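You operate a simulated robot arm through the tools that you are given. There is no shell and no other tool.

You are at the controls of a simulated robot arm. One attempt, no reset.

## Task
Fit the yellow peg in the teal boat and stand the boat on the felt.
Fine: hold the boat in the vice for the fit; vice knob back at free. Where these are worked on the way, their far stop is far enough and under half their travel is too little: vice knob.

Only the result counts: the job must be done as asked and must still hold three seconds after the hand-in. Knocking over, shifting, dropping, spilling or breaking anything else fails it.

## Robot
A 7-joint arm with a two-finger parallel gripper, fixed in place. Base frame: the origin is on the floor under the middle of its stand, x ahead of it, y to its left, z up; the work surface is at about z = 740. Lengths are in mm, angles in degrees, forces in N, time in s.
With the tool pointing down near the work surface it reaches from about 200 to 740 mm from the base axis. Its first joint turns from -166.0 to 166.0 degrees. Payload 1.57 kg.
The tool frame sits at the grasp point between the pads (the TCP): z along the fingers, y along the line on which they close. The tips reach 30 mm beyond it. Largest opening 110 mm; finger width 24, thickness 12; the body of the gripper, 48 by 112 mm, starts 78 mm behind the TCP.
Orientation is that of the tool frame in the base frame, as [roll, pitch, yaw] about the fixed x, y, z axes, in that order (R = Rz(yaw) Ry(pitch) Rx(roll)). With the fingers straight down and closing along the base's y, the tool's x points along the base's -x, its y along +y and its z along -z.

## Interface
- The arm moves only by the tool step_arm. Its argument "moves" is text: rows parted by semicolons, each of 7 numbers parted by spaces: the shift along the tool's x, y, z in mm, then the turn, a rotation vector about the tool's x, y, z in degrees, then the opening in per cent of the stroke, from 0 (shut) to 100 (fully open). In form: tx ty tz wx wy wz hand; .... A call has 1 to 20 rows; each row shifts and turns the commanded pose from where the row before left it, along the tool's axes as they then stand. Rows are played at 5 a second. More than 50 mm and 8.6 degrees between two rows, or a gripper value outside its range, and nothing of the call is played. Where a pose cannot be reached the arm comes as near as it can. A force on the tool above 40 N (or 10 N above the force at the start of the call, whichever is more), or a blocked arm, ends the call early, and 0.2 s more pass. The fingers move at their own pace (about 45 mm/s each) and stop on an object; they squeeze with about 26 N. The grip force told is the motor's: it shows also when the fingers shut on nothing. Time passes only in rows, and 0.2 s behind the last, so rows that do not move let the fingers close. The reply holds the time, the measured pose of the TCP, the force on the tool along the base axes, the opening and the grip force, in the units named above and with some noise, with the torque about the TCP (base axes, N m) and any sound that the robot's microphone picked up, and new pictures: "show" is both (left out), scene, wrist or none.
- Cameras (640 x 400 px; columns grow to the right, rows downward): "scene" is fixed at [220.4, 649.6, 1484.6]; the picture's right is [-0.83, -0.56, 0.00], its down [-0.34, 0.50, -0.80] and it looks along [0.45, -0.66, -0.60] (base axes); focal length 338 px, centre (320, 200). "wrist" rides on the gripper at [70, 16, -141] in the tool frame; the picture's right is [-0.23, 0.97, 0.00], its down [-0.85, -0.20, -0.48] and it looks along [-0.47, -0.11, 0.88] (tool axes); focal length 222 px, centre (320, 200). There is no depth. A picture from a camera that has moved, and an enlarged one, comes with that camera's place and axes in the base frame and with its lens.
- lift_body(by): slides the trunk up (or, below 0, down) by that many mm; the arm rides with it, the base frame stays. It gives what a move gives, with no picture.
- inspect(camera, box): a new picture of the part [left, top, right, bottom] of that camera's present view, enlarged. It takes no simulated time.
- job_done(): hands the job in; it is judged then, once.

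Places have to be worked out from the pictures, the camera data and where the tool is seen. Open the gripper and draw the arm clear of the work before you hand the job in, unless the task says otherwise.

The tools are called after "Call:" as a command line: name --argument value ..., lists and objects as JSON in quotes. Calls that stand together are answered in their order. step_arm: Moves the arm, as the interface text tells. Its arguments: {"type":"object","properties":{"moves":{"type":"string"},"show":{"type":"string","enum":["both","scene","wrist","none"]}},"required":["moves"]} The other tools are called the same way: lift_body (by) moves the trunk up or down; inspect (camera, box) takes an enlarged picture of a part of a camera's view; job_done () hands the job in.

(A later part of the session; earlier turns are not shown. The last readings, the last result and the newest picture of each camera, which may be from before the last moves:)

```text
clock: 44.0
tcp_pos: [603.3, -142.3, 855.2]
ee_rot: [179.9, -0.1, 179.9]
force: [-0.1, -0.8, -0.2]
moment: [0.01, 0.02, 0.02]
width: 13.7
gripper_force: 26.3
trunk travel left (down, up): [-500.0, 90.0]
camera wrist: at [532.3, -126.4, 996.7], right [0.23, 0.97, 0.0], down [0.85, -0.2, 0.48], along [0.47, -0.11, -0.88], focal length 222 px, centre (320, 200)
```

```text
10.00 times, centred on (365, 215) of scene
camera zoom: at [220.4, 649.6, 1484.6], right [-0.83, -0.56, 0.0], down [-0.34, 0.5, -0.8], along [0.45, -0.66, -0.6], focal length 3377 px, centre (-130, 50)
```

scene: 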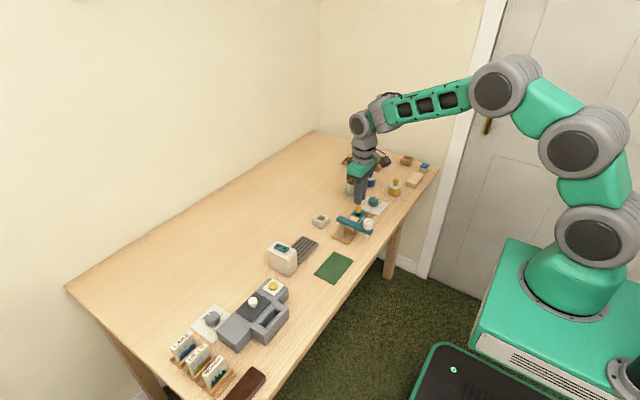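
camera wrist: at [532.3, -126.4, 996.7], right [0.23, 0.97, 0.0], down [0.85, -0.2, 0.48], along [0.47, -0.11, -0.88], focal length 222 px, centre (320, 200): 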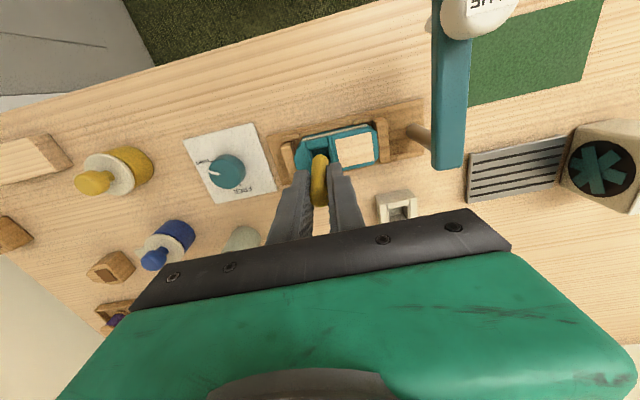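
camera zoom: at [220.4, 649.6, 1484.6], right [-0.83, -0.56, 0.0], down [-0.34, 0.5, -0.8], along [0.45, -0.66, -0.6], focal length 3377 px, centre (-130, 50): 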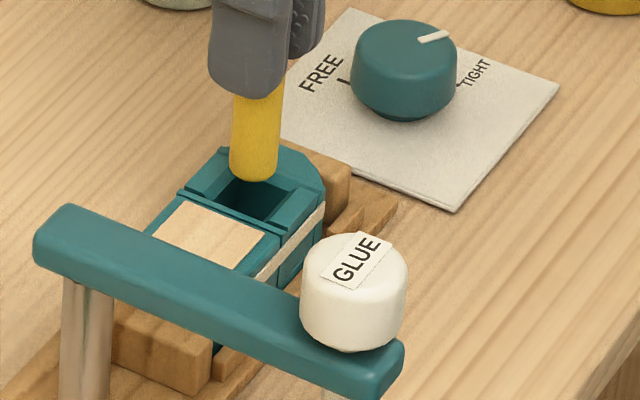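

Close to aligned: the wrist view gives under 1 mm error in both axes. I take a stronger enlargement of the scene view to cross-check before going in.

Call:
inspect --camera "scene" --box '[352, 203, 376, 222]'

Call:
inspect --camera "wrist" --box '[300, 130, 345, 165]'

```text
16.00 times, centred on (364, 212) of scene
camera zoom: at [220.4, 649.6, 1484.6], right [-0.83, -0.56, 0.0], down [-0.34, 0.5, -0.8], along [0.45, -0.66, -0.6], focal length 5403 px, centre (-384, 0)
```

zoom: 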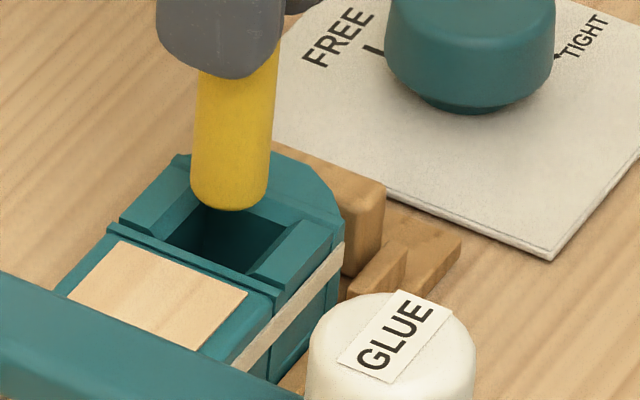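

```text
11.43 times, centred on (322, 148) of wrist
camera zoom: at [532.3, -126.4, 996.7], right [0.23, 0.97, 0.0], down [0.85, -0.2, 0.48], along [0.47, -0.11, -0.88], focal length 2538 px, centre (291, 800)
```

zoom: 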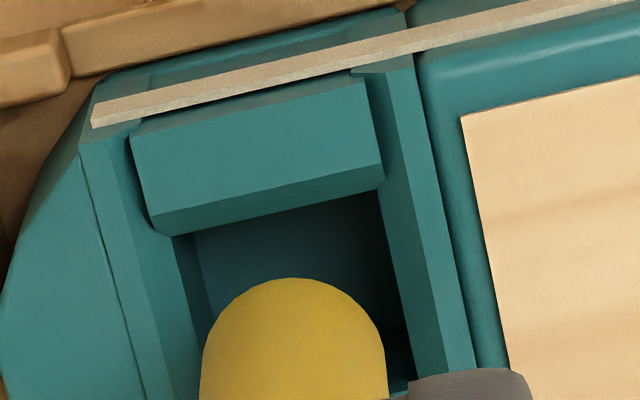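

Both views agree the peg is within about half a millimetre of the hole, which has chamfered bars. I nudge slightly and lower in small steps with force checks.

Call:
step_arm --moves "0.4 0.2 0 0 0 0 5; 0 0 4 0 0 0 5; 0 0 4 0 0 0 5; 0 0 3 0 0 0 5; 0 0 3 0 0 0 5; 0 0 0 0 0 0 5" --show "none"

Call:
inspect --camera "wrist" --box '[280, 120, 360, 190]'

Call:
inspect --camera "scene" --box '[345, 198, 385, 228]'

```text
clock: 45.4
tcp_pos: [601.7, -142.2, 842.4]
ee_rot: [-180.0, 0.0, 179.9]
force: [-0.8, 0.0, -0.3]
moment: [0.03, 0.02, 0.04]
width: 13.9
gripper_force: 26.2
trunk travel left (down, up): [-500.0, 90.0]
```

```text
5.71 times, centred on (320, 155) of wrist
camera zoom: at [531.0, -126.9, 983.4], right [0.23, 0.97, 0.0], down [0.85, -0.2, 0.48], along [0.47, -0.11, -0.88], focal length 1269 px, centre (320, 457)
```

zoom: 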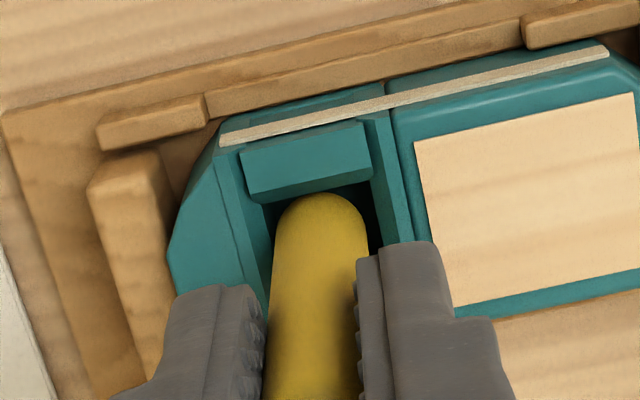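

```text
13.33 times, centred on (365, 213) of scene
camera zoom: at [220.4, 649.6, 1484.6], right [-0.83, -0.56, 0.0], down [-0.34, 0.5, -0.8], along [0.45, -0.66, -0.6], focal length 4502 px, centre (-280, 27)
```

zoom: 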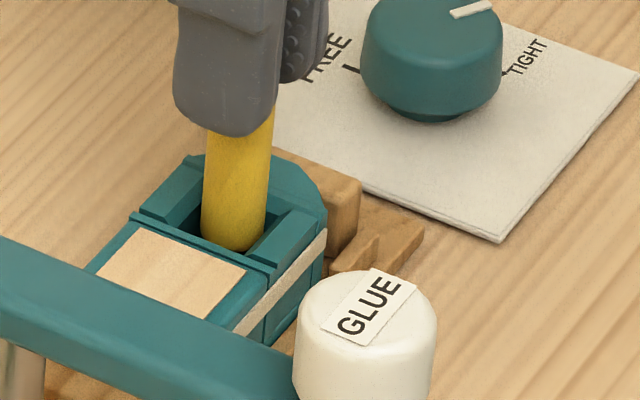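

The peg end is entering between the bars with no force yet. I continue down in 2 mm rows.

Call:
step_arm --moves "0 0 2 0 0 0 5; 0 0 2 0 0 0 5; 0 0 0 0 0 0 5" --show "none"

Call:
inspect --camera "scene" --box '[345, 198, 385, 228]'

Call:
inspect --camera "wrist" --box '[280, 120, 360, 190]'

```text
clock: 46.2
tcp_pos: [600.7, -142.9, 837.4]
ee_rot: [179.9, 0.0, 179.9]
force: [-0.1, -0.7, 0.3]
moment: [-0.05, -0.03, -0.01]
width: 11.6
gripper_force: 25.6
trunk travel left (down, up): [-500.0, 90.0]
```

```text
13.33 times, centred on (365, 213) of scene
camera zoom: at [220.4, 649.6, 1484.6], right [-0.83, -0.56, 0.0], down [-0.34, 0.5, -0.8], along [0.45, -0.66, -0.6], focal length 4502 px, centre (-280, 27)
```

zoom: 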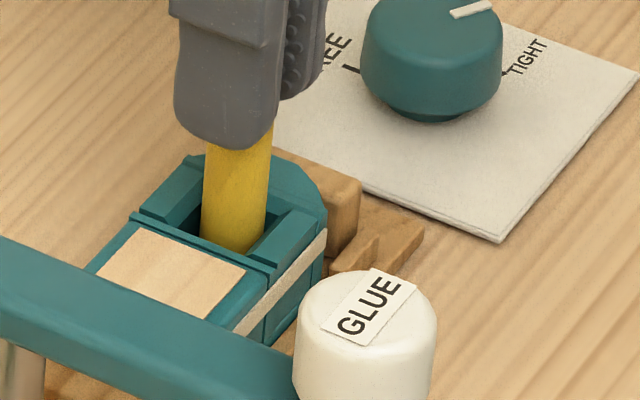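

```text
5.71 times, centred on (320, 155) of wrist
camera zoom: at [530.7, -126.4, 979.3], right [0.23, 0.97, 0.0], down [0.85, -0.2, 0.48], along [0.47, -0.11, -0.88], focal length 1269 px, centre (320, 457)
```

zoom: 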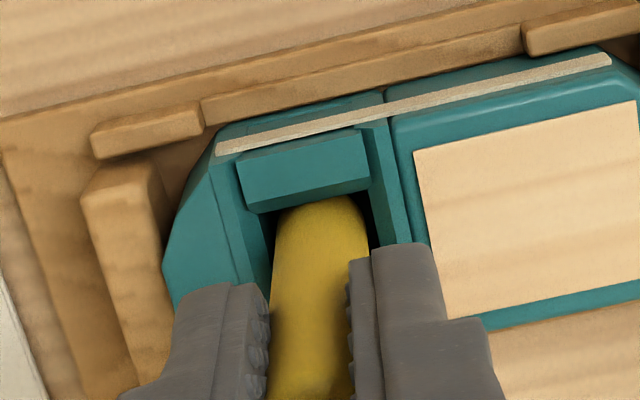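

The grip width changed to 11.6 mm and the peg's end didn't drop with the hand, so something shifted. I look closely before moving on.

Call:
inspect --camera "wrist" --box '[270, 130, 370, 230]'

Call:
inspect --camera "scene" --box '[335, 160, 385, 225]'

```text
4.00 times, centred on (320, 180) of wrist
camera zoom: at [530.7, -126.4, 979.3], right [0.23, 0.97, 0.0], down [0.85, -0.2, 0.48], along [0.47, -0.11, -0.88], focal length 888 px, centre (320, 280)
```

zoom: 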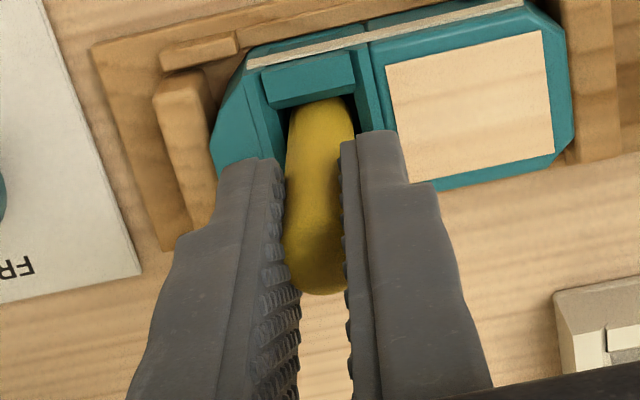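

```text
6.15 times, centred on (360, 192) of scene
camera zoom: at [220.4, 649.6, 1484.6], right [-0.83, -0.56, 0.0], down [-0.34, 0.5, -0.8], along [0.45, -0.66, -0.6], focal length 2078 px, centre (74, 246)
```

zoom: 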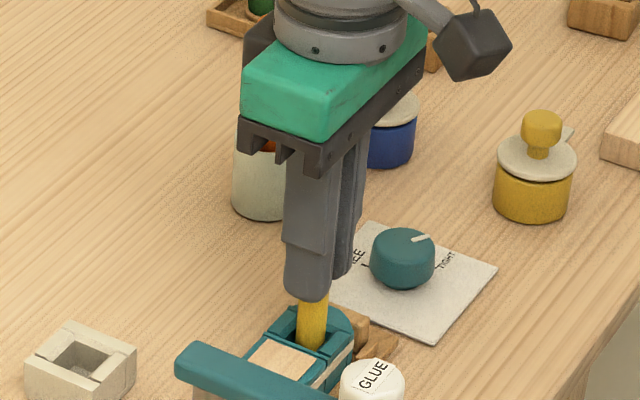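

Comparing the peg's top outline over time, the peg has been slowly creeping down through the pads (about 12 mm), and its end is already well inside the hole. I lower the hand a bit more and watch the force and outline.

Call:
step_arm --moves "0 0 2 0 0 0 3; 0 0 2 0 0 0 3; 0 0 0 0 0 0 3" --show "none"

Call:
inspect --camera "wrist" --box '[270, 130, 370, 230]'

Call:
inspect --camera "scene" --box '[345, 190, 385, 228]'

```text
clock: 47.0
tcp_pos: [601.7, -142.9, 834.2]
ee_rot: [179.9, 0.0, 179.9]
force: [0.0, -0.2, 0.2]
moment: [-0.02, -0.02, -0.01]
width: 12.0
gripper_force: 26.1
trunk travel left (down, up): [-500.0, 90.0]
```

```text
4.00 times, centred on (320, 180) of wrist
camera zoom: at [531.1, -126.3, 975.4], right [0.23, 0.97, 0.0], down [0.85, -0.2, 0.48], along [0.47, -0.11, -0.88], focal length 888 px, centre (320, 280)
```

zoom: 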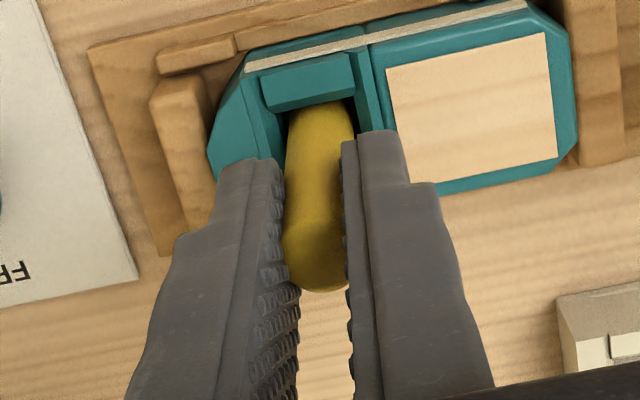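

```text
10.53 times, centred on (365, 209) of scene
camera zoom: at [220.4, 649.6, 1484.6], right [-0.83, -0.56, 0.0], down [-0.34, 0.5, -0.8], along [0.45, -0.66, -0.6], focal length 3555 px, centre (-154, 105)
```

zoom: 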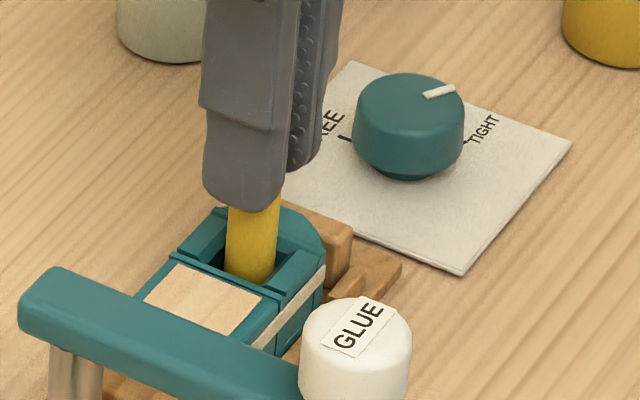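

No force still and the peg moves with the hand now. I continue down 2 mm at a time toward the hole's floor.

Call:
step_arm --moves "0 0 2 0 0 0 3; 0 0 2 0 0 0 3; 0 0 0 0 0 0 3" --show "none"

Call:
inspect --camera "wrist" --box '[270, 130, 370, 230]'

```text
clock: 47.8
tcp_pos: [602.7, -142.4, 831.0]
ee_rot: [-180.0, 0.2, 179.9]
force: [-1.2, -1.0, 8.6]
moment: [-0.3, 0.08, 0.0]
width: 12.2
gripper_force: 25.8
trunk travel left (down, up): [-500.0, 90.0]
```

```text
4.00 times, centred on (320, 180) of wrist
camera zoom: at [531.2, -126.8, 972.5], right [0.23, 0.97, 0.0], down [0.85, -0.2, 0.48], along [0.47, -0.11, -0.88], focal length 888 px, centre (320, 280)
```

zoom: 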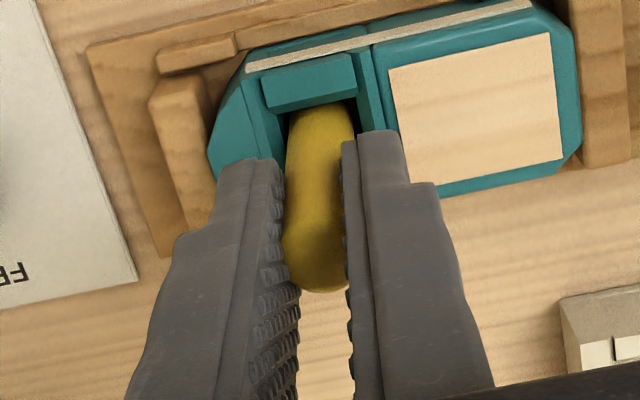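

Contact: 8.6 N upward, with the peg end near z 753. I press 1.5 mm more to see whether it is solidly on the floor.

Call:
step_arm --moves "0 0 1.5 0 0 0 3; 0 0 0 0 0 0 3; 0 0 0 0 0 0 3" --show "none"

Call:
inspect --camera "wrist" --box '[270, 130, 370, 230]'

Call:
inspect --camera "scene" --box '[345, 190, 385, 228]'

```text
clock: 48.6
tcp_pos: [601.2, -143.1, 830.3]
ee_rot: [-179.9, 0.2, -180.0]
force: [1.8, 0.9, 15.1]
moment: [0.31, -0.16, -0.04]
width: 12.1
gripper_force: 26.2
trunk travel left (down, up): [-500.0, 90.0]
```

```text
4.00 times, centred on (320, 180) of wrist
camera zoom: at [531.1, -126.6, 971.1], right [0.23, 0.97, 0.0], down [0.85, -0.2, 0.48], along [0.47, -0.11, -0.88], focal length 888 px, centre (320, 280)
```

zoom: 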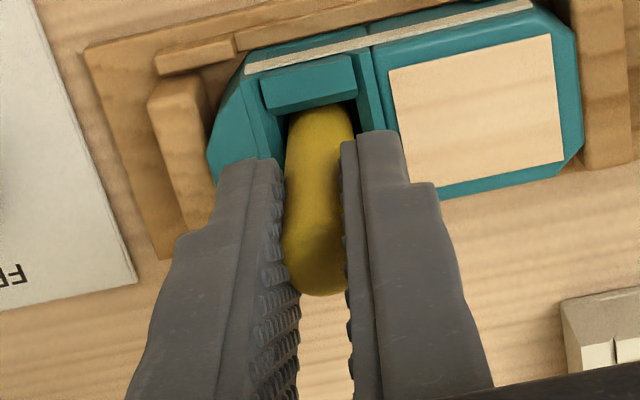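

```text
10.53 times, centred on (365, 209) of scene
camera zoom: at [220.4, 649.6, 1484.6], right [-0.83, -0.56, 0.0], down [-0.34, 0.5, -0.8], along [0.45, -0.66, -0.6], focal length 3555 px, centre (-154, 105)
```

zoom: 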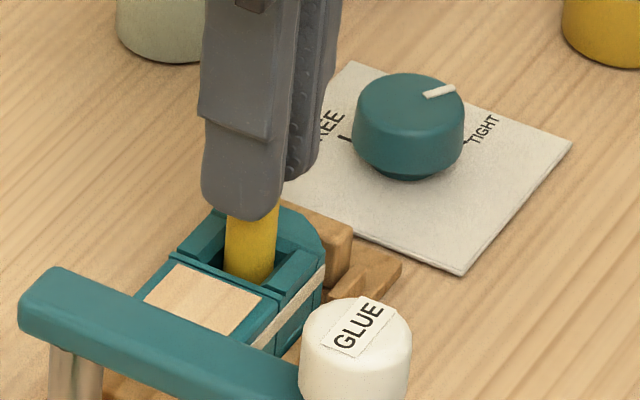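

The force rose to 15 N while the peg slid up slightly in the pads: it's standing on the hole's floor. I open the fingers and look before rising.

Call:
step_arm --moves "0 0 0 0 0 0 20; 0 0 0 0 0 0 35; 0 0 0 0 0 0 50; 0 0 0 0 0 0 50" --show "both"

Call:
inspect --camera "wrist" --box '[260, 120, 380, 240]'

Call:
inspect --camera "scene" --box '[340, 180, 390, 228]'

```text
clock: 49.6
tcp_pos: [600.8, -142.2, 828.6]
ee_rot: [-179.9, 0.0, 179.9]
force: [0.1, -0.2, 0.2]
moment: [0.0, 0.01, 0.0]
width: 55.0
gripper_force: 0.0
trunk travel left (down, up): [-500.0, 90.0]
camera wrist: at [531.1, -126.7, 969.6], right [0.23, 0.97, 0.0], down [0.86, -0.2, 0.48], along [0.47, -0.11, -0.88], focal length 222 px, centre (320, 200)
```

scene: 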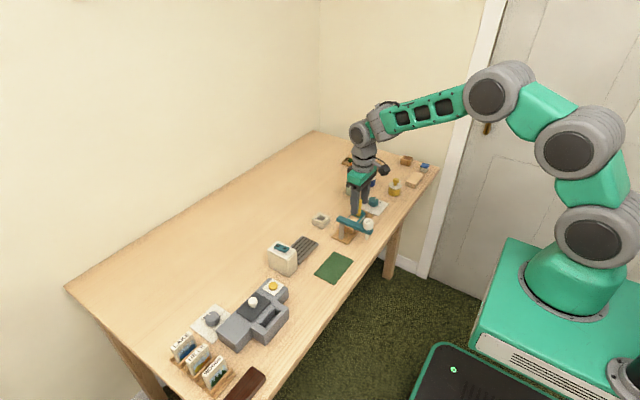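
wrist: 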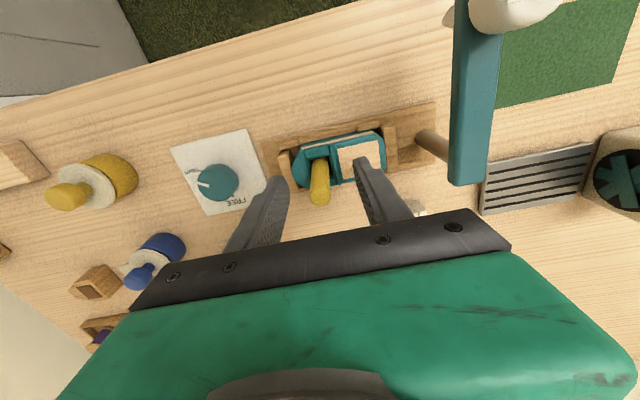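

```text
3.33 times, centred on (320, 180) of wrist
camera zoom: at [531.1, -126.7, 969.6], right [0.23, 0.97, 0.0], down [0.86, -0.2, 0.48], along [0.47, -0.11, -0.88], focal length 740 px, centre (320, 267)
```

zoom: 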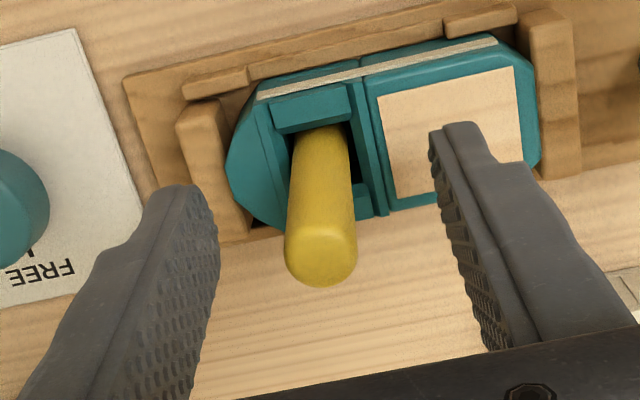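

```text
8.33 times, centred on (365, 204) of scene
camera zoom: at [220.4, 649.6, 1484.6], right [-0.83, -0.56, 0.0], down [-0.34, 0.5, -0.8], along [0.45, -0.66, -0.6], focal length 2814 px, centre (-55, 167)
```

zoom: 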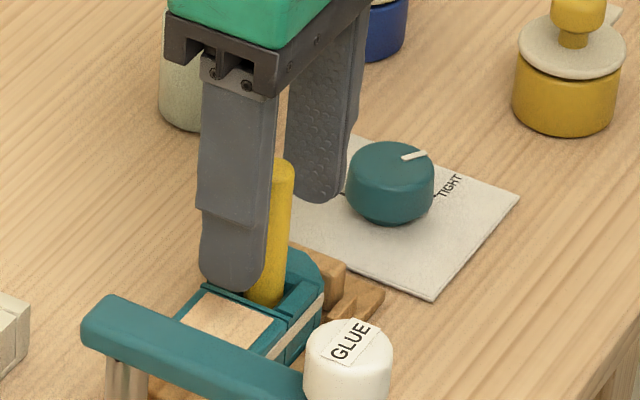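

The peg stands in the boat (top near z 831). I rise clear, go over to the knob and turn the hand by +40° so I can wind it back to FREE.

Call:
step_arm --moves "0 0 -15 0 0 0 50; 0 0 -30 0 0 0 50; 0 0 -35 0 0 0 55; 0 0 -10 0 0 0 60; 0.3 -36 0 0 0 0 60; 0 -36 0 0 0 0 60; 0 -36 0 0 0 0 60; 0 0 0 0 0 8 60; 0 0 0 0 0 8 60; 0 0 0 0 0 8 60; 0 0 0 0 0 8 60; 0 0 0 0 0 8 60; 0 0 0 0 0 0 60" --show "both"

Call:
inspect --camera "wrist" --box '[240, 60, 480, 240]'

Call:
inspect --camera "scene" --box '[340, 180, 390, 235]'

```text
clock: 52.4
tcp_pos: [600.3, -250.5, 918.1]
ee_rot: [-179.9, 0.0, 139.9]
force: [-0.1, 0.7, 0.9]
moment: [-0.02, 0.01, -0.01]
width: 65.8
gripper_force: 0.0
trunk travel left (down, up): [-500.0, 90.0]
camera wrist: at [557.8, -193.4, 1059.5], right [0.8, 0.6, 0.0], down [0.52, -0.7, 0.48], along [0.29, -0.38, -0.88], focal length 222 px, centre (320, 200)
```

scene: 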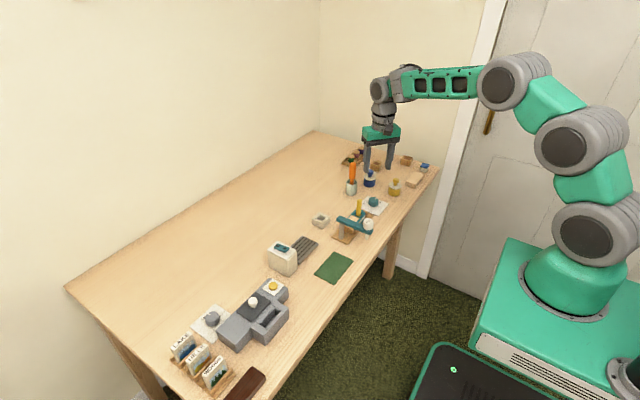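
wrist: 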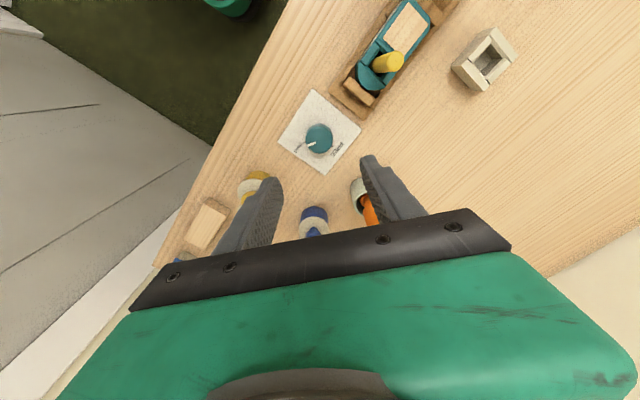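

```text
2.22 times, centred on (360, 150) of wrist
camera zoom: at [557.8, -193.4, 1059.5], right [0.8, 0.6, 0.0], down [0.52, -0.7, 0.48], along [0.29, -0.38, -0.88], focal length 494 px, centre (231, 311)
```

zoom: 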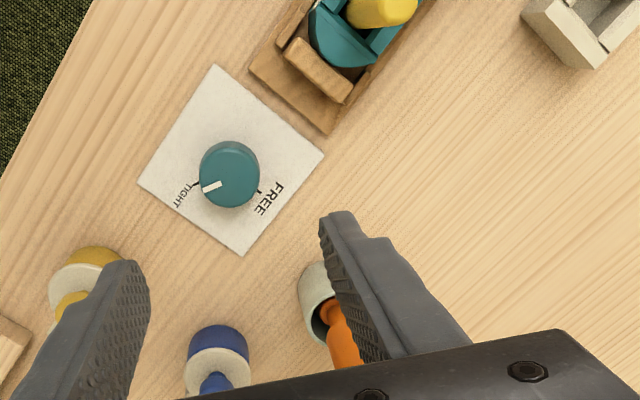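

```text
7.27 times, centred on (365, 208) of scene
camera zoom: at [220.4, 649.6, 1484.6], right [-0.83, -0.56, 0.0], down [-0.34, 0.5, -0.8], along [0.45, -0.66, -0.6], focal length 2456 px, centre (-7, 146)
```

zoom: 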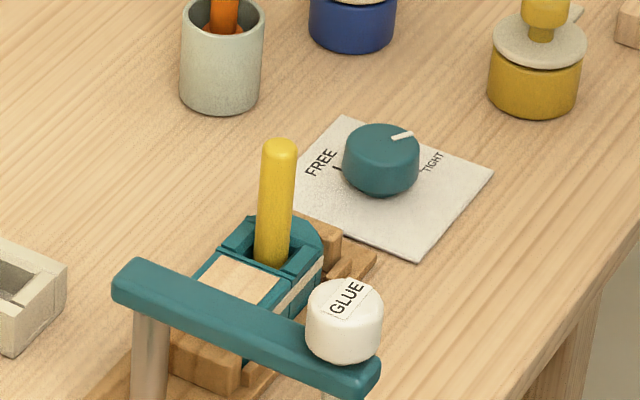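

The knob is below the hand as at the last release, still at TIGHT. I descend to z ≈ 779 and close on it.

Call:
step_arm --moves "0 0 35 0 0 0 60; 0 0 35 0 0 0 60; 0 0 30 0 0 0 60; 0 0 25 0 0 0 60; 0 0 14 0 0 0 60; 0 0 0 0 0 0 60; 0 0 0 0 0 0 45; 0 0 0 0 0 0 30; 0 0 0 0 0 0 20; 0 0 0 0 0 0 20" --show "both"

Call:
inspect --camera "wrist" --box '[240, 80, 400, 240]'

```text
clock: 54.6
tcp_pos: [600.1, -251.0, 778.7]
ee_rot: [179.9, 0.0, 139.8]
force: [-5.8, -9.8, -0.6]
moment: [-0.48, 0.2, -0.02]
width: 36.9
gripper_force: 30.0
trunk travel left (down, up): [-500.0, 90.0]
camera wrist: at [556.8, -193.4, 920.0], right [0.8, 0.6, 0.0], down [0.52, -0.7, 0.48], along [0.29, -0.38, -0.88], focal length 222 px, centre (320, 200)
```

scene: 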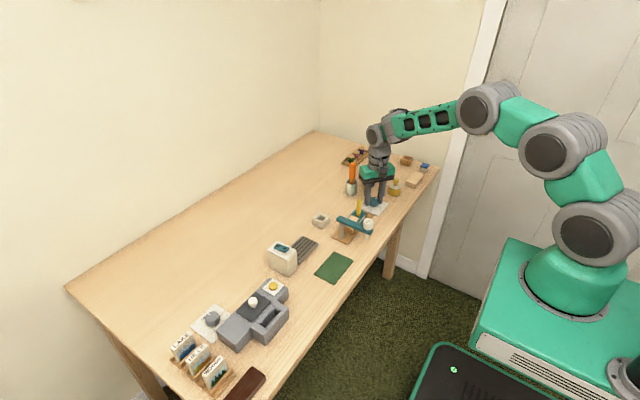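
wrist: 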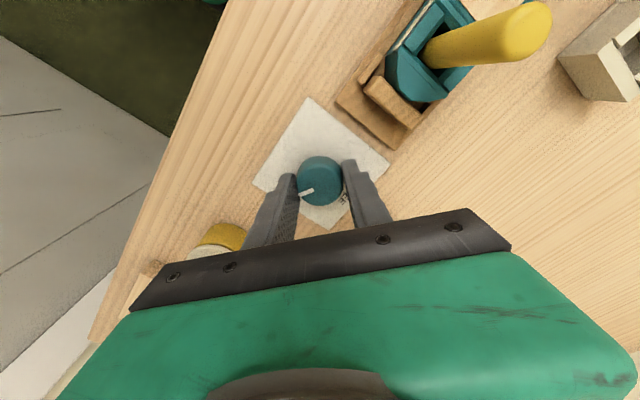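

```text
2.50 times, centred on (320, 160) of wrist
camera zoom: at [556.8, -193.4, 920.0], right [0.8, 0.6, 0.0], down [0.52, -0.7, 0.48], along [0.29, -0.38, -0.88], focal length 555 px, centre (320, 300)
```

zoom: 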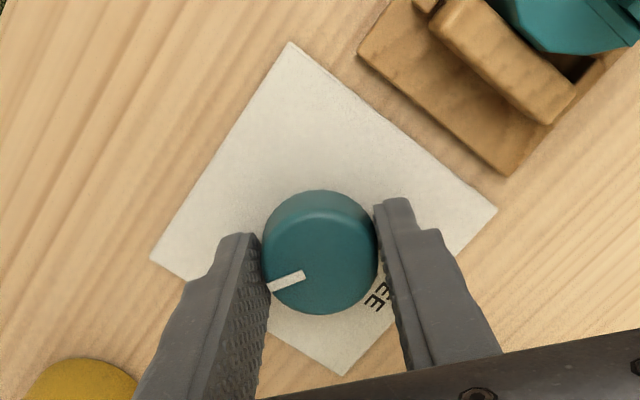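

Side force is about 11 N against the tool's +y, so I shift 1.5 mm in −y of the tool and re-read.

Call:
step_arm --moves "0 -1.5 0 0 0 0 20; 0 0 0 0 0 0 15" --show "none"

```text
clock: 55.2
tcp_pos: [599.8, -250.4, 779.8]
ee_rot: [-179.9, -0.1, 140.0]
force: [-2.6, -3.6, -6.7]
moment: [-0.5, -0.67, 0.01]
width: 36.9
gripper_force: 43.2
trunk travel left (down, up): [-500.0, 90.0]
```

Side force is small now. I turn the knob counter-clockwise (−z of the tool) by 40° and check.

Call:
step_arm --moves "0 0 0 0 0 -8 15; 0 0 0 0 0 -8 15; 0 0 0 0 0 -8 15; 0 0 0 0 0 -8 15; 0 0 0 0 0 -8 15; 0 0 0 0 0 0 15" --show "wrist"

Call:
inspect --camera "wrist" --box '[240, 80, 400, 240]'

```text
clock: 56.6
tcp_pos: [600.2, -250.8, 778.1]
ee_rot: [179.9, -0.2, -179.8]
force: [1.8, 10.4, -6.6]
moment: [0.5, 0.21, -0.01]
width: 36.6
gripper_force: 43.5
trunk travel left (down, up): [-500.0, 90.0]
camera wrist: at [530.0, -234.6, 920.2], right [0.22, 0.97, 0.0], down [0.86, -0.2, 0.48], along [0.47, -0.11, -0.88], focal length 222 px, centre (320, 200)
```

wrist: 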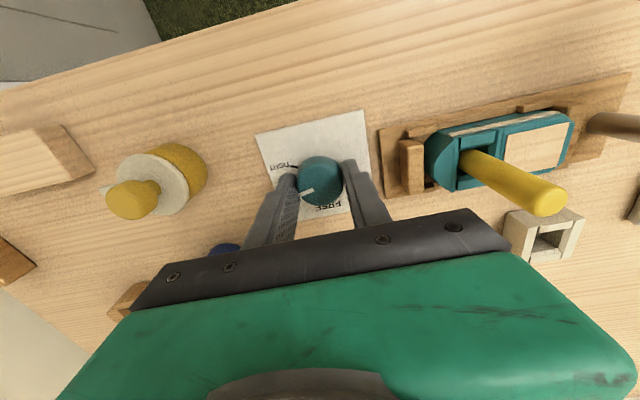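

```text
2.50 times, centred on (320, 160) of wrist
camera zoom: at [530.0, -234.6, 920.2], right [0.22, 0.97, 0.0], down [0.86, -0.2, 0.48], along [0.47, -0.11, -0.88], focal length 555 px, centre (320, 300)
```

zoom: 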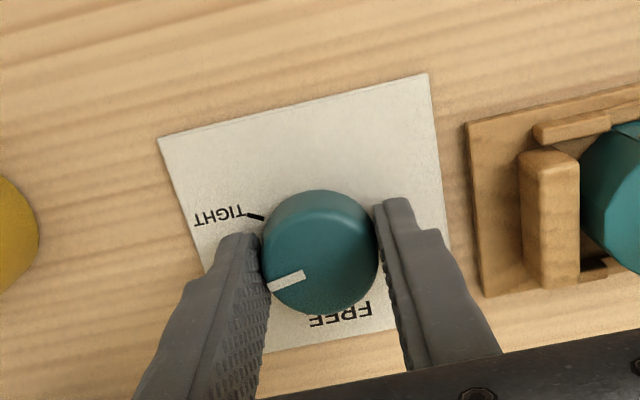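

The knob follows. I relieve the 10 N side force with a 1 mm shift and turn another 40°.

Call:
step_arm --moves "0 1 0 0 0 0 15; 0 0 0 0 0 -8 15; 0 0 0 0 0 -8 15; 0 0 0 0 0 -8 15; 0 0 0 0 0 -8 15; 0 0 0 0 0 -8 15; 0 0 0 0 0 0 15" --show "wrist"

Call:
inspect --camera "wrist" --box '[240, 80, 400, 240]'

```text
clock: 58.2
tcp_pos: [600.7, -250.3, 777.3]
ee_rot: [179.9, -0.1, -139.9]
force: [1.3, 10.7, -12.3]
moment: [0.41, -0.36, -0.03]
width: 37.0
gripper_force: 43.4
trunk travel left (down, up): [-500.0, 90.0]
camera wrist: at [536.0, -282.8, 920.2], right [-0.45, 0.89, 0.0], down [0.78, 0.4, 0.48], along [0.42, 0.22, -0.88], focal length 222 px, centre (320, 200)
```

wrist: 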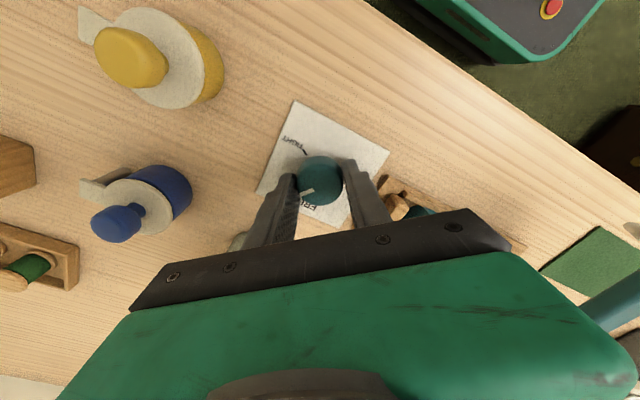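

```text
2.50 times, centred on (320, 160) of wrist
camera zoom: at [536.0, -282.8, 920.2], right [-0.45, 0.89, 0.0], down [0.78, 0.4, 0.48], along [0.42, 0.22, -0.88], focal length 555 px, centre (320, 300)
```

zoom: 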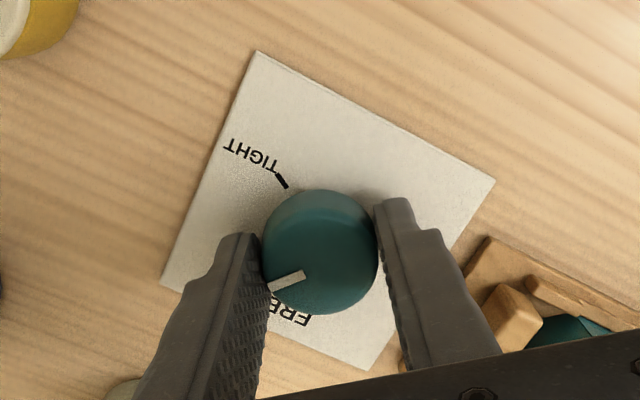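

80° turned. I relieve the side force slightly and turn another 32°.

Call:
step_arm --moves "0 0.8 0 0 0 0 15; 0 0 0 0 0 -8 15; 0 0 0 0 0 -8 15; 0 0 0 0 0 -8 15; 0 0 0 0 0 -8 15; 0 0 0 0 0 0 15" --show "wrist"

Call:
inspect --camera "wrist" --box '[240, 80, 400, 240]'

```text
clock: 59.6
tcp_pos: [600.7, -248.7, 778.9]
ee_rot: [-180.0, 0.0, -108.0]
force: [2.2, 4.0, -10.9]
moment: [-0.27, 0.14, 0.01]
width: 37.0
gripper_force: 43.7
trunk travel left (down, up): [-500.0, 90.0]
camera wrist: at [562.3, -311.4, 920.2], right [-0.86, 0.52, 0.0], down [0.45, 0.75, 0.48], along [0.25, 0.41, -0.88], focal length 222 px, centre (320, 200)
```

wrist: 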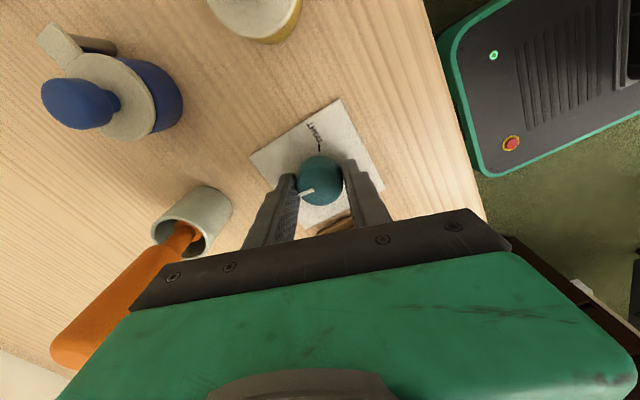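

```text
2.50 times, centred on (320, 160) of wrist
camera zoom: at [562.3, -311.4, 920.2], right [-0.86, 0.52, 0.0], down [0.45, 0.75, 0.48], along [0.25, 0.41, -0.88], focal length 555 px, centre (320, 300)
```

zoom: 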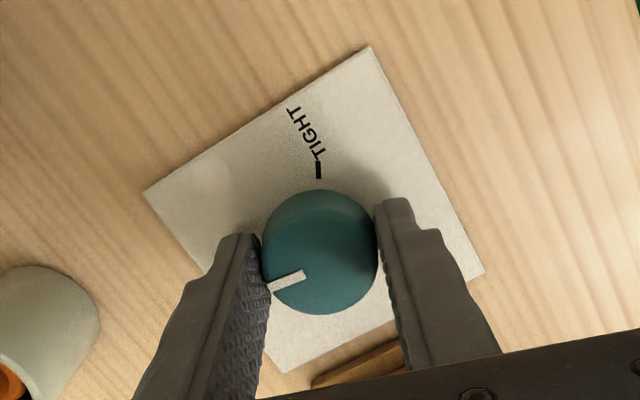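

The pointer sits about 6° off its first grip position, so FREE should come at about 24° more. I turn 16° and then finer.

Call:
step_arm --moves "0 0 0 0 0 -8 15; 0 0 0 0 0 -8 15; 0 0 0 0 0 -4 15; 0 0 0 0 0 0 15" --show "none"

Call:
step_arm --moves "0 0 0 0 0 -4 12; 0 0 0 0 0 -4 12; 0 0 0 0 0 0 12" --show "wrist"

Call:
inspect --camera "wrist" --box '[240, 80, 400, 240]'

```text
clock: 60.6
tcp_pos: [600.9, -251.7, 780.3]
ee_rot: [179.9, -0.1, -88.1]
force: [2.6, -9.6, -9.0]
moment: [-0.63, -0.13, -0.57]
width: 37.4
gripper_force: 43.3
trunk travel left (down, up): [-500.0, 90.0]
```

```text
clock: 61.4
tcp_pos: [600.3, -248.2, 780.0]
ee_rot: [179.9, 0.2, -79.9]
force: [0.3, 1.6, -1.9]
moment: [0.54, 0.24, -0.2]
width: 36.9
gripper_force: 40.6
trunk travel left (down, up): [-500.0, 90.0]
camera wrist: at [595.3, -320.6, 920.9], right [-1.0, 0.05, 0.0], down [0.05, 0.88, 0.48], along [0.02, 0.48, -0.88], focal length 222 px, centre (320, 200)
```

wrist: 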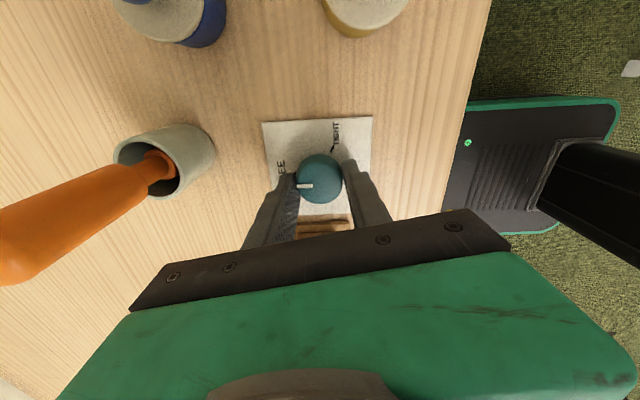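

```text
2.50 times, centred on (320, 160) of wrist
camera zoom: at [595.3, -320.6, 920.9], right [-1.0, 0.05, 0.0], down [0.05, 0.88, 0.48], along [0.02, 0.48, -0.88], focal length 555 px, centre (320, 300)
```

zoom: 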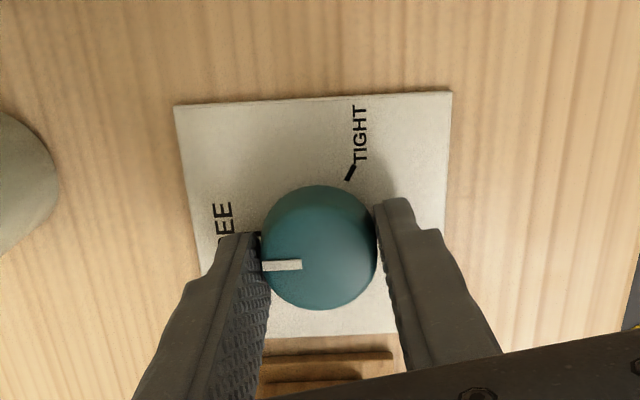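

The torque reached 0.57 N m and the knob then slipped in the pads: it's at the FREE stop. I open, rise and check the pointer.

Call:
step_arm --moves "0 0 0 0 0 0 30; 0 0 0 0 0 0 45; 0 0 0 0 0 0 60; 0 0 0 0 0 0 60; 0 0 -15 0 0 0 60; 0 0 -30 0 0 0 60; 0 0 -40 0 0 0 60; 0 0 -45 0 0 0 60; 0 0 0 0 0 0 60" --show "both"

Call:
inspect --camera "wrist" --box '[240, 60, 400, 240]'

Call:
inspect --camera "scene" --box '[330, 180, 390, 245]'

```text
clock: 63.4
tcp_pos: [597.5, -250.8, 908.2]
ee_rot: [-180.0, 0.0, -80.2]
force: [0.6, -0.9, 0.8]
moment: [0.02, -0.04, 0.04]
width: 66.2
gripper_force: 0.0
trunk travel left (down, up): [-500.0, 90.0]
camera wrist: at [592.0, -321.7, 1049.8], right [-1.0, 0.06, 0.0], down [0.05, 0.88, 0.48], along [0.03, 0.48, -0.88], focal length 222 px, centre (320, 200)
```

scene: 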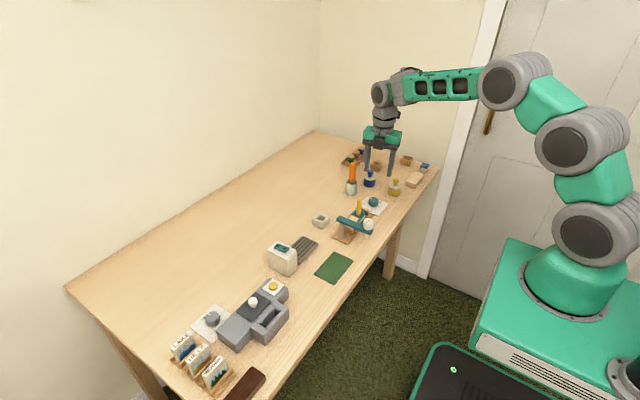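
wrist: 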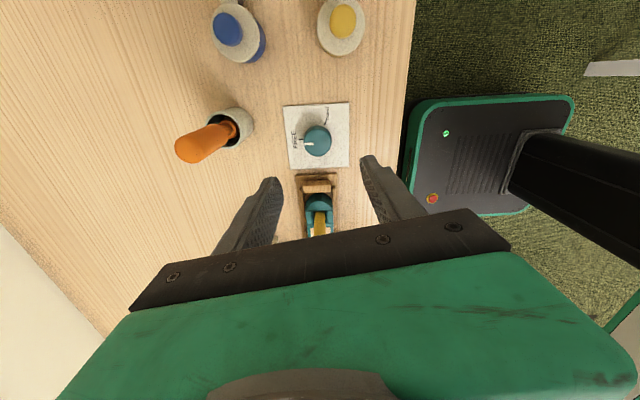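

```text
2.22 times, centred on (320, 150) of wrist
camera zoom: at [592.0, -321.7, 1049.8], right [-1.0, 0.06, 0.0], down [0.05, 0.88, 0.48], along [0.03, 0.48, -0.88], focal length 494 px, centre (320, 311)
```

zoom: 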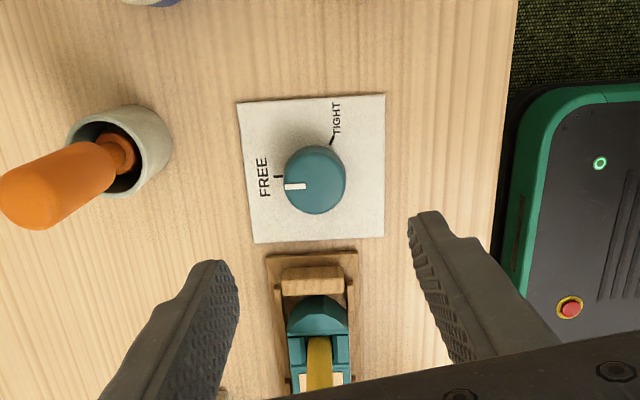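

```text
6.15 times, centred on (360, 212) of scene
camera zoom: at [220.4, 649.6, 1484.6], right [-0.83, -0.56, 0.0], down [-0.34, 0.5, -0.8], along [0.45, -0.66, -0.6], focal length 2078 px, centre (74, 123)
```

zoom: 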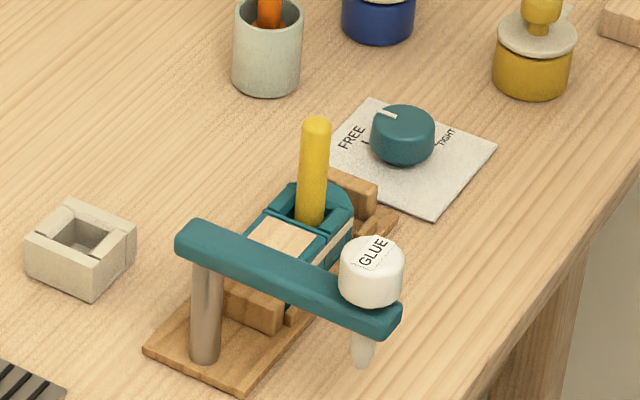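

The pointer is back at FREE and the bow jaw has opened. I turn the hand to close along x again and move over the boat, staying above the peg.

Call:
step_arm --moves "0 0 0 0 0 5 65; 0 0 0 0 0 5 70; -42.6 -1.7 0 0 0 0 70; -42.6 -1.7 0 0 0 0 70; -42.6 -1.6 0 0 0 0 70; 0 0 0 0 0 0 70; 0 0 0 0 0 0 70" --show "both"

Call:
inspect --camera "wrist" --box '[240, 80, 400, 240]'

Call:
inspect --camera "scene" --box '[320, 160, 400, 245]'

```text
clock: 65.0
tcp_pos: [602.3, -121.2, 909.5]
ee_rot: [180.0, -0.1, -90.1]
force: [-0.3, -0.3, 0.7]
moment: [0.03, 0.0, 0.02]
width: 77.1
gripper_force: 0.0
trunk travel left (down, up): [-500.0, 90.0]
camera wrist: at [586.3, -192.1, 1050.8], right [-0.97, 0.23, 0.0], down [0.2, 0.85, 0.48], along [0.11, 0.47, -0.88], focal length 222 px, centre (320, 200)
```

scene: 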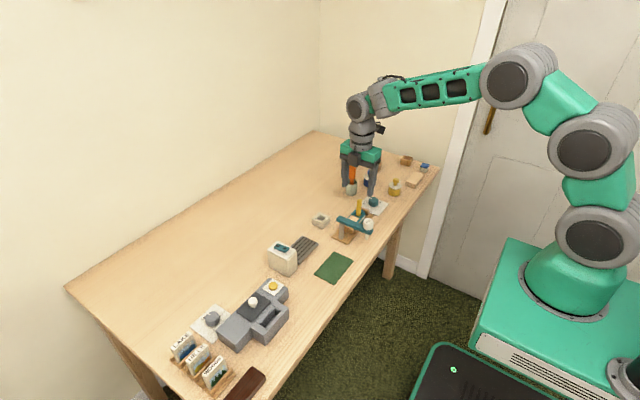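
wrist: 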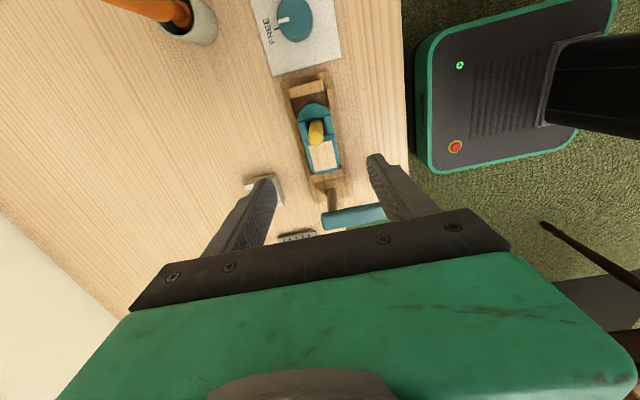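

```text
2.50 times, centred on (320, 160) of wrist
camera zoom: at [586.3, -192.1, 1050.8], right [-0.97, 0.23, 0.0], down [0.2, 0.85, 0.48], along [0.11, 0.47, -0.88], focal length 555 px, centre (320, 300)
```

zoom: 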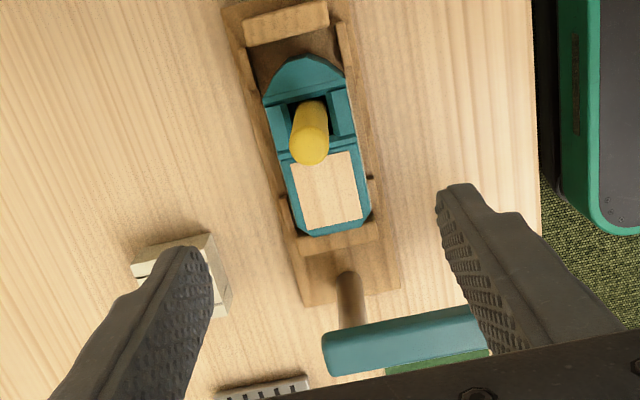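

```text
4.71 times, centred on (360, 202) of scene
camera zoom: at [220.4, 649.6, 1484.6], right [-0.83, -0.56, 0.0], down [-0.34, 0.5, -0.8], along [0.45, -0.66, -0.6], focal length 1589 px, centre (132, 188)
```

zoom: 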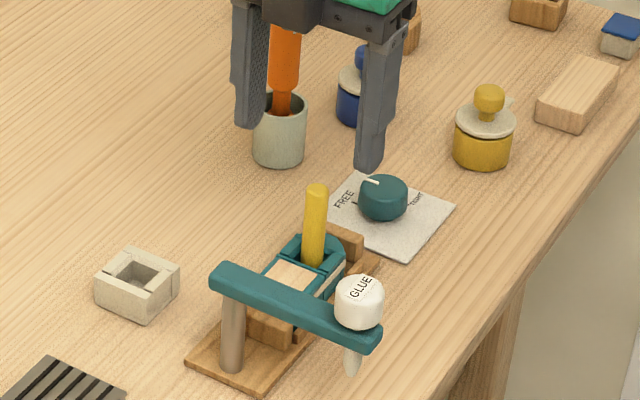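

The boat lies centred under the hand (boat x ≈ 601.5). I shift 4 mm toward the bow to balance the peg and descend around the hull.

Call:
step_arm --moves "4 0.5 20 0 0 0 70; 0 0 30 0 0 0 70; 0 0 30 0 0 0 70; 0 0 20 0 0 0 70; 0 0 15 0 0 0 70; 0 0 0 0 0 0 70" --show "both"

Call:
inspect --camera "wrist" --box '[240, 60, 400, 240]'

Call:
inspect --camera "scene" --box '[320, 170, 400, 245]'

```text
clock: 66.4
tcp_pos: [604.4, -126.7, 793.8]
ee_rot: [-180.0, 0.0, -90.1]
force: [0.8, -0.1, -0.5]
moment: [0.0, 0.0, 0.01]
width: 77.1
gripper_force: 0.0
trunk travel left (down, up): [-500.0, 90.0]
camera wrist: at [586.3, -195.6, 935.1], right [-0.97, 0.23, 0.0], down [0.2, 0.85, 0.48], along [0.11, 0.47, -0.88], focal length 222 px, centre (320, 200)
```

scene: 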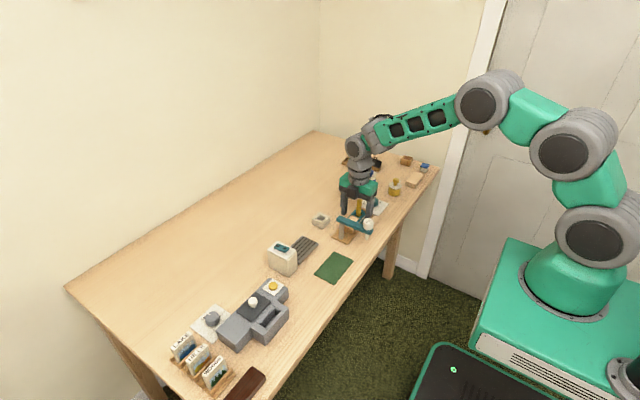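
wrist: 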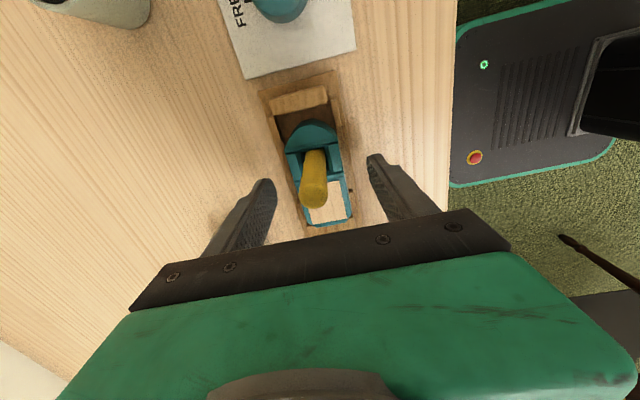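

```text
2.22 times, centred on (320, 150) of wrist
camera zoom: at [586.3, -195.6, 935.1], right [-0.97, 0.23, 0.0], down [0.2, 0.85, 0.48], along [0.11, 0.47, -0.88], focal length 494 px, centre (320, 311)
```

zoom: 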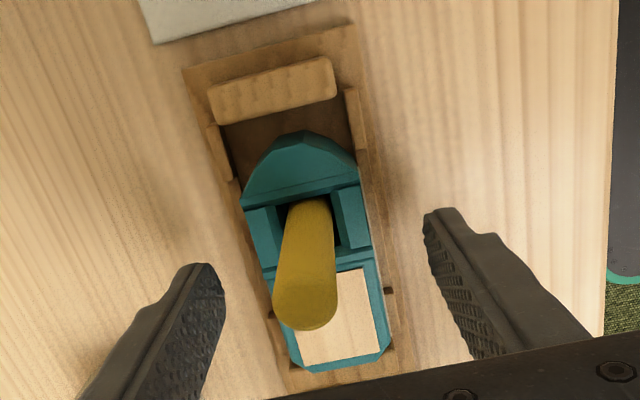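

```text
5.33 times, centred on (360, 208) of scene
camera zoom: at [220.4, 649.6, 1484.6], right [-0.83, -0.56, 0.0], down [-0.34, 0.5, -0.8], along [0.45, -0.66, -0.6], focal length 1801 px, centre (107, 160)
```

zoom: 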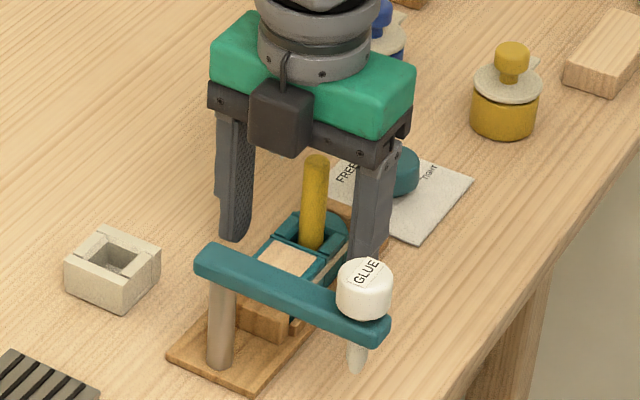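

Hull centred between the fingers, peg clear of the palm. I lower 3 mm and close on the hull.

Call:
step_arm --moves "0 0 3 0 0 0 70; 0 0 0 0 0 0 45; 0 0 0 0 0 0 25; 0 0 0 0 0 0 10; 0 0 0 0 0 0 5; 0 0 0 0 0 0 0; 0 0 0 0 0 0 0" --show "none"

```text
clock: 68.0
tcp_pos: [603.6, -125.4, 791.8]
ee_rot: [179.9, 0.0, -90.0]
force: [-0.5, 0.7, -0.1]
moment: [0.0, 0.04, 0.01]
width: 39.3
gripper_force: 25.9
trunk travel left (down, up): [-500.0, 90.0]
```

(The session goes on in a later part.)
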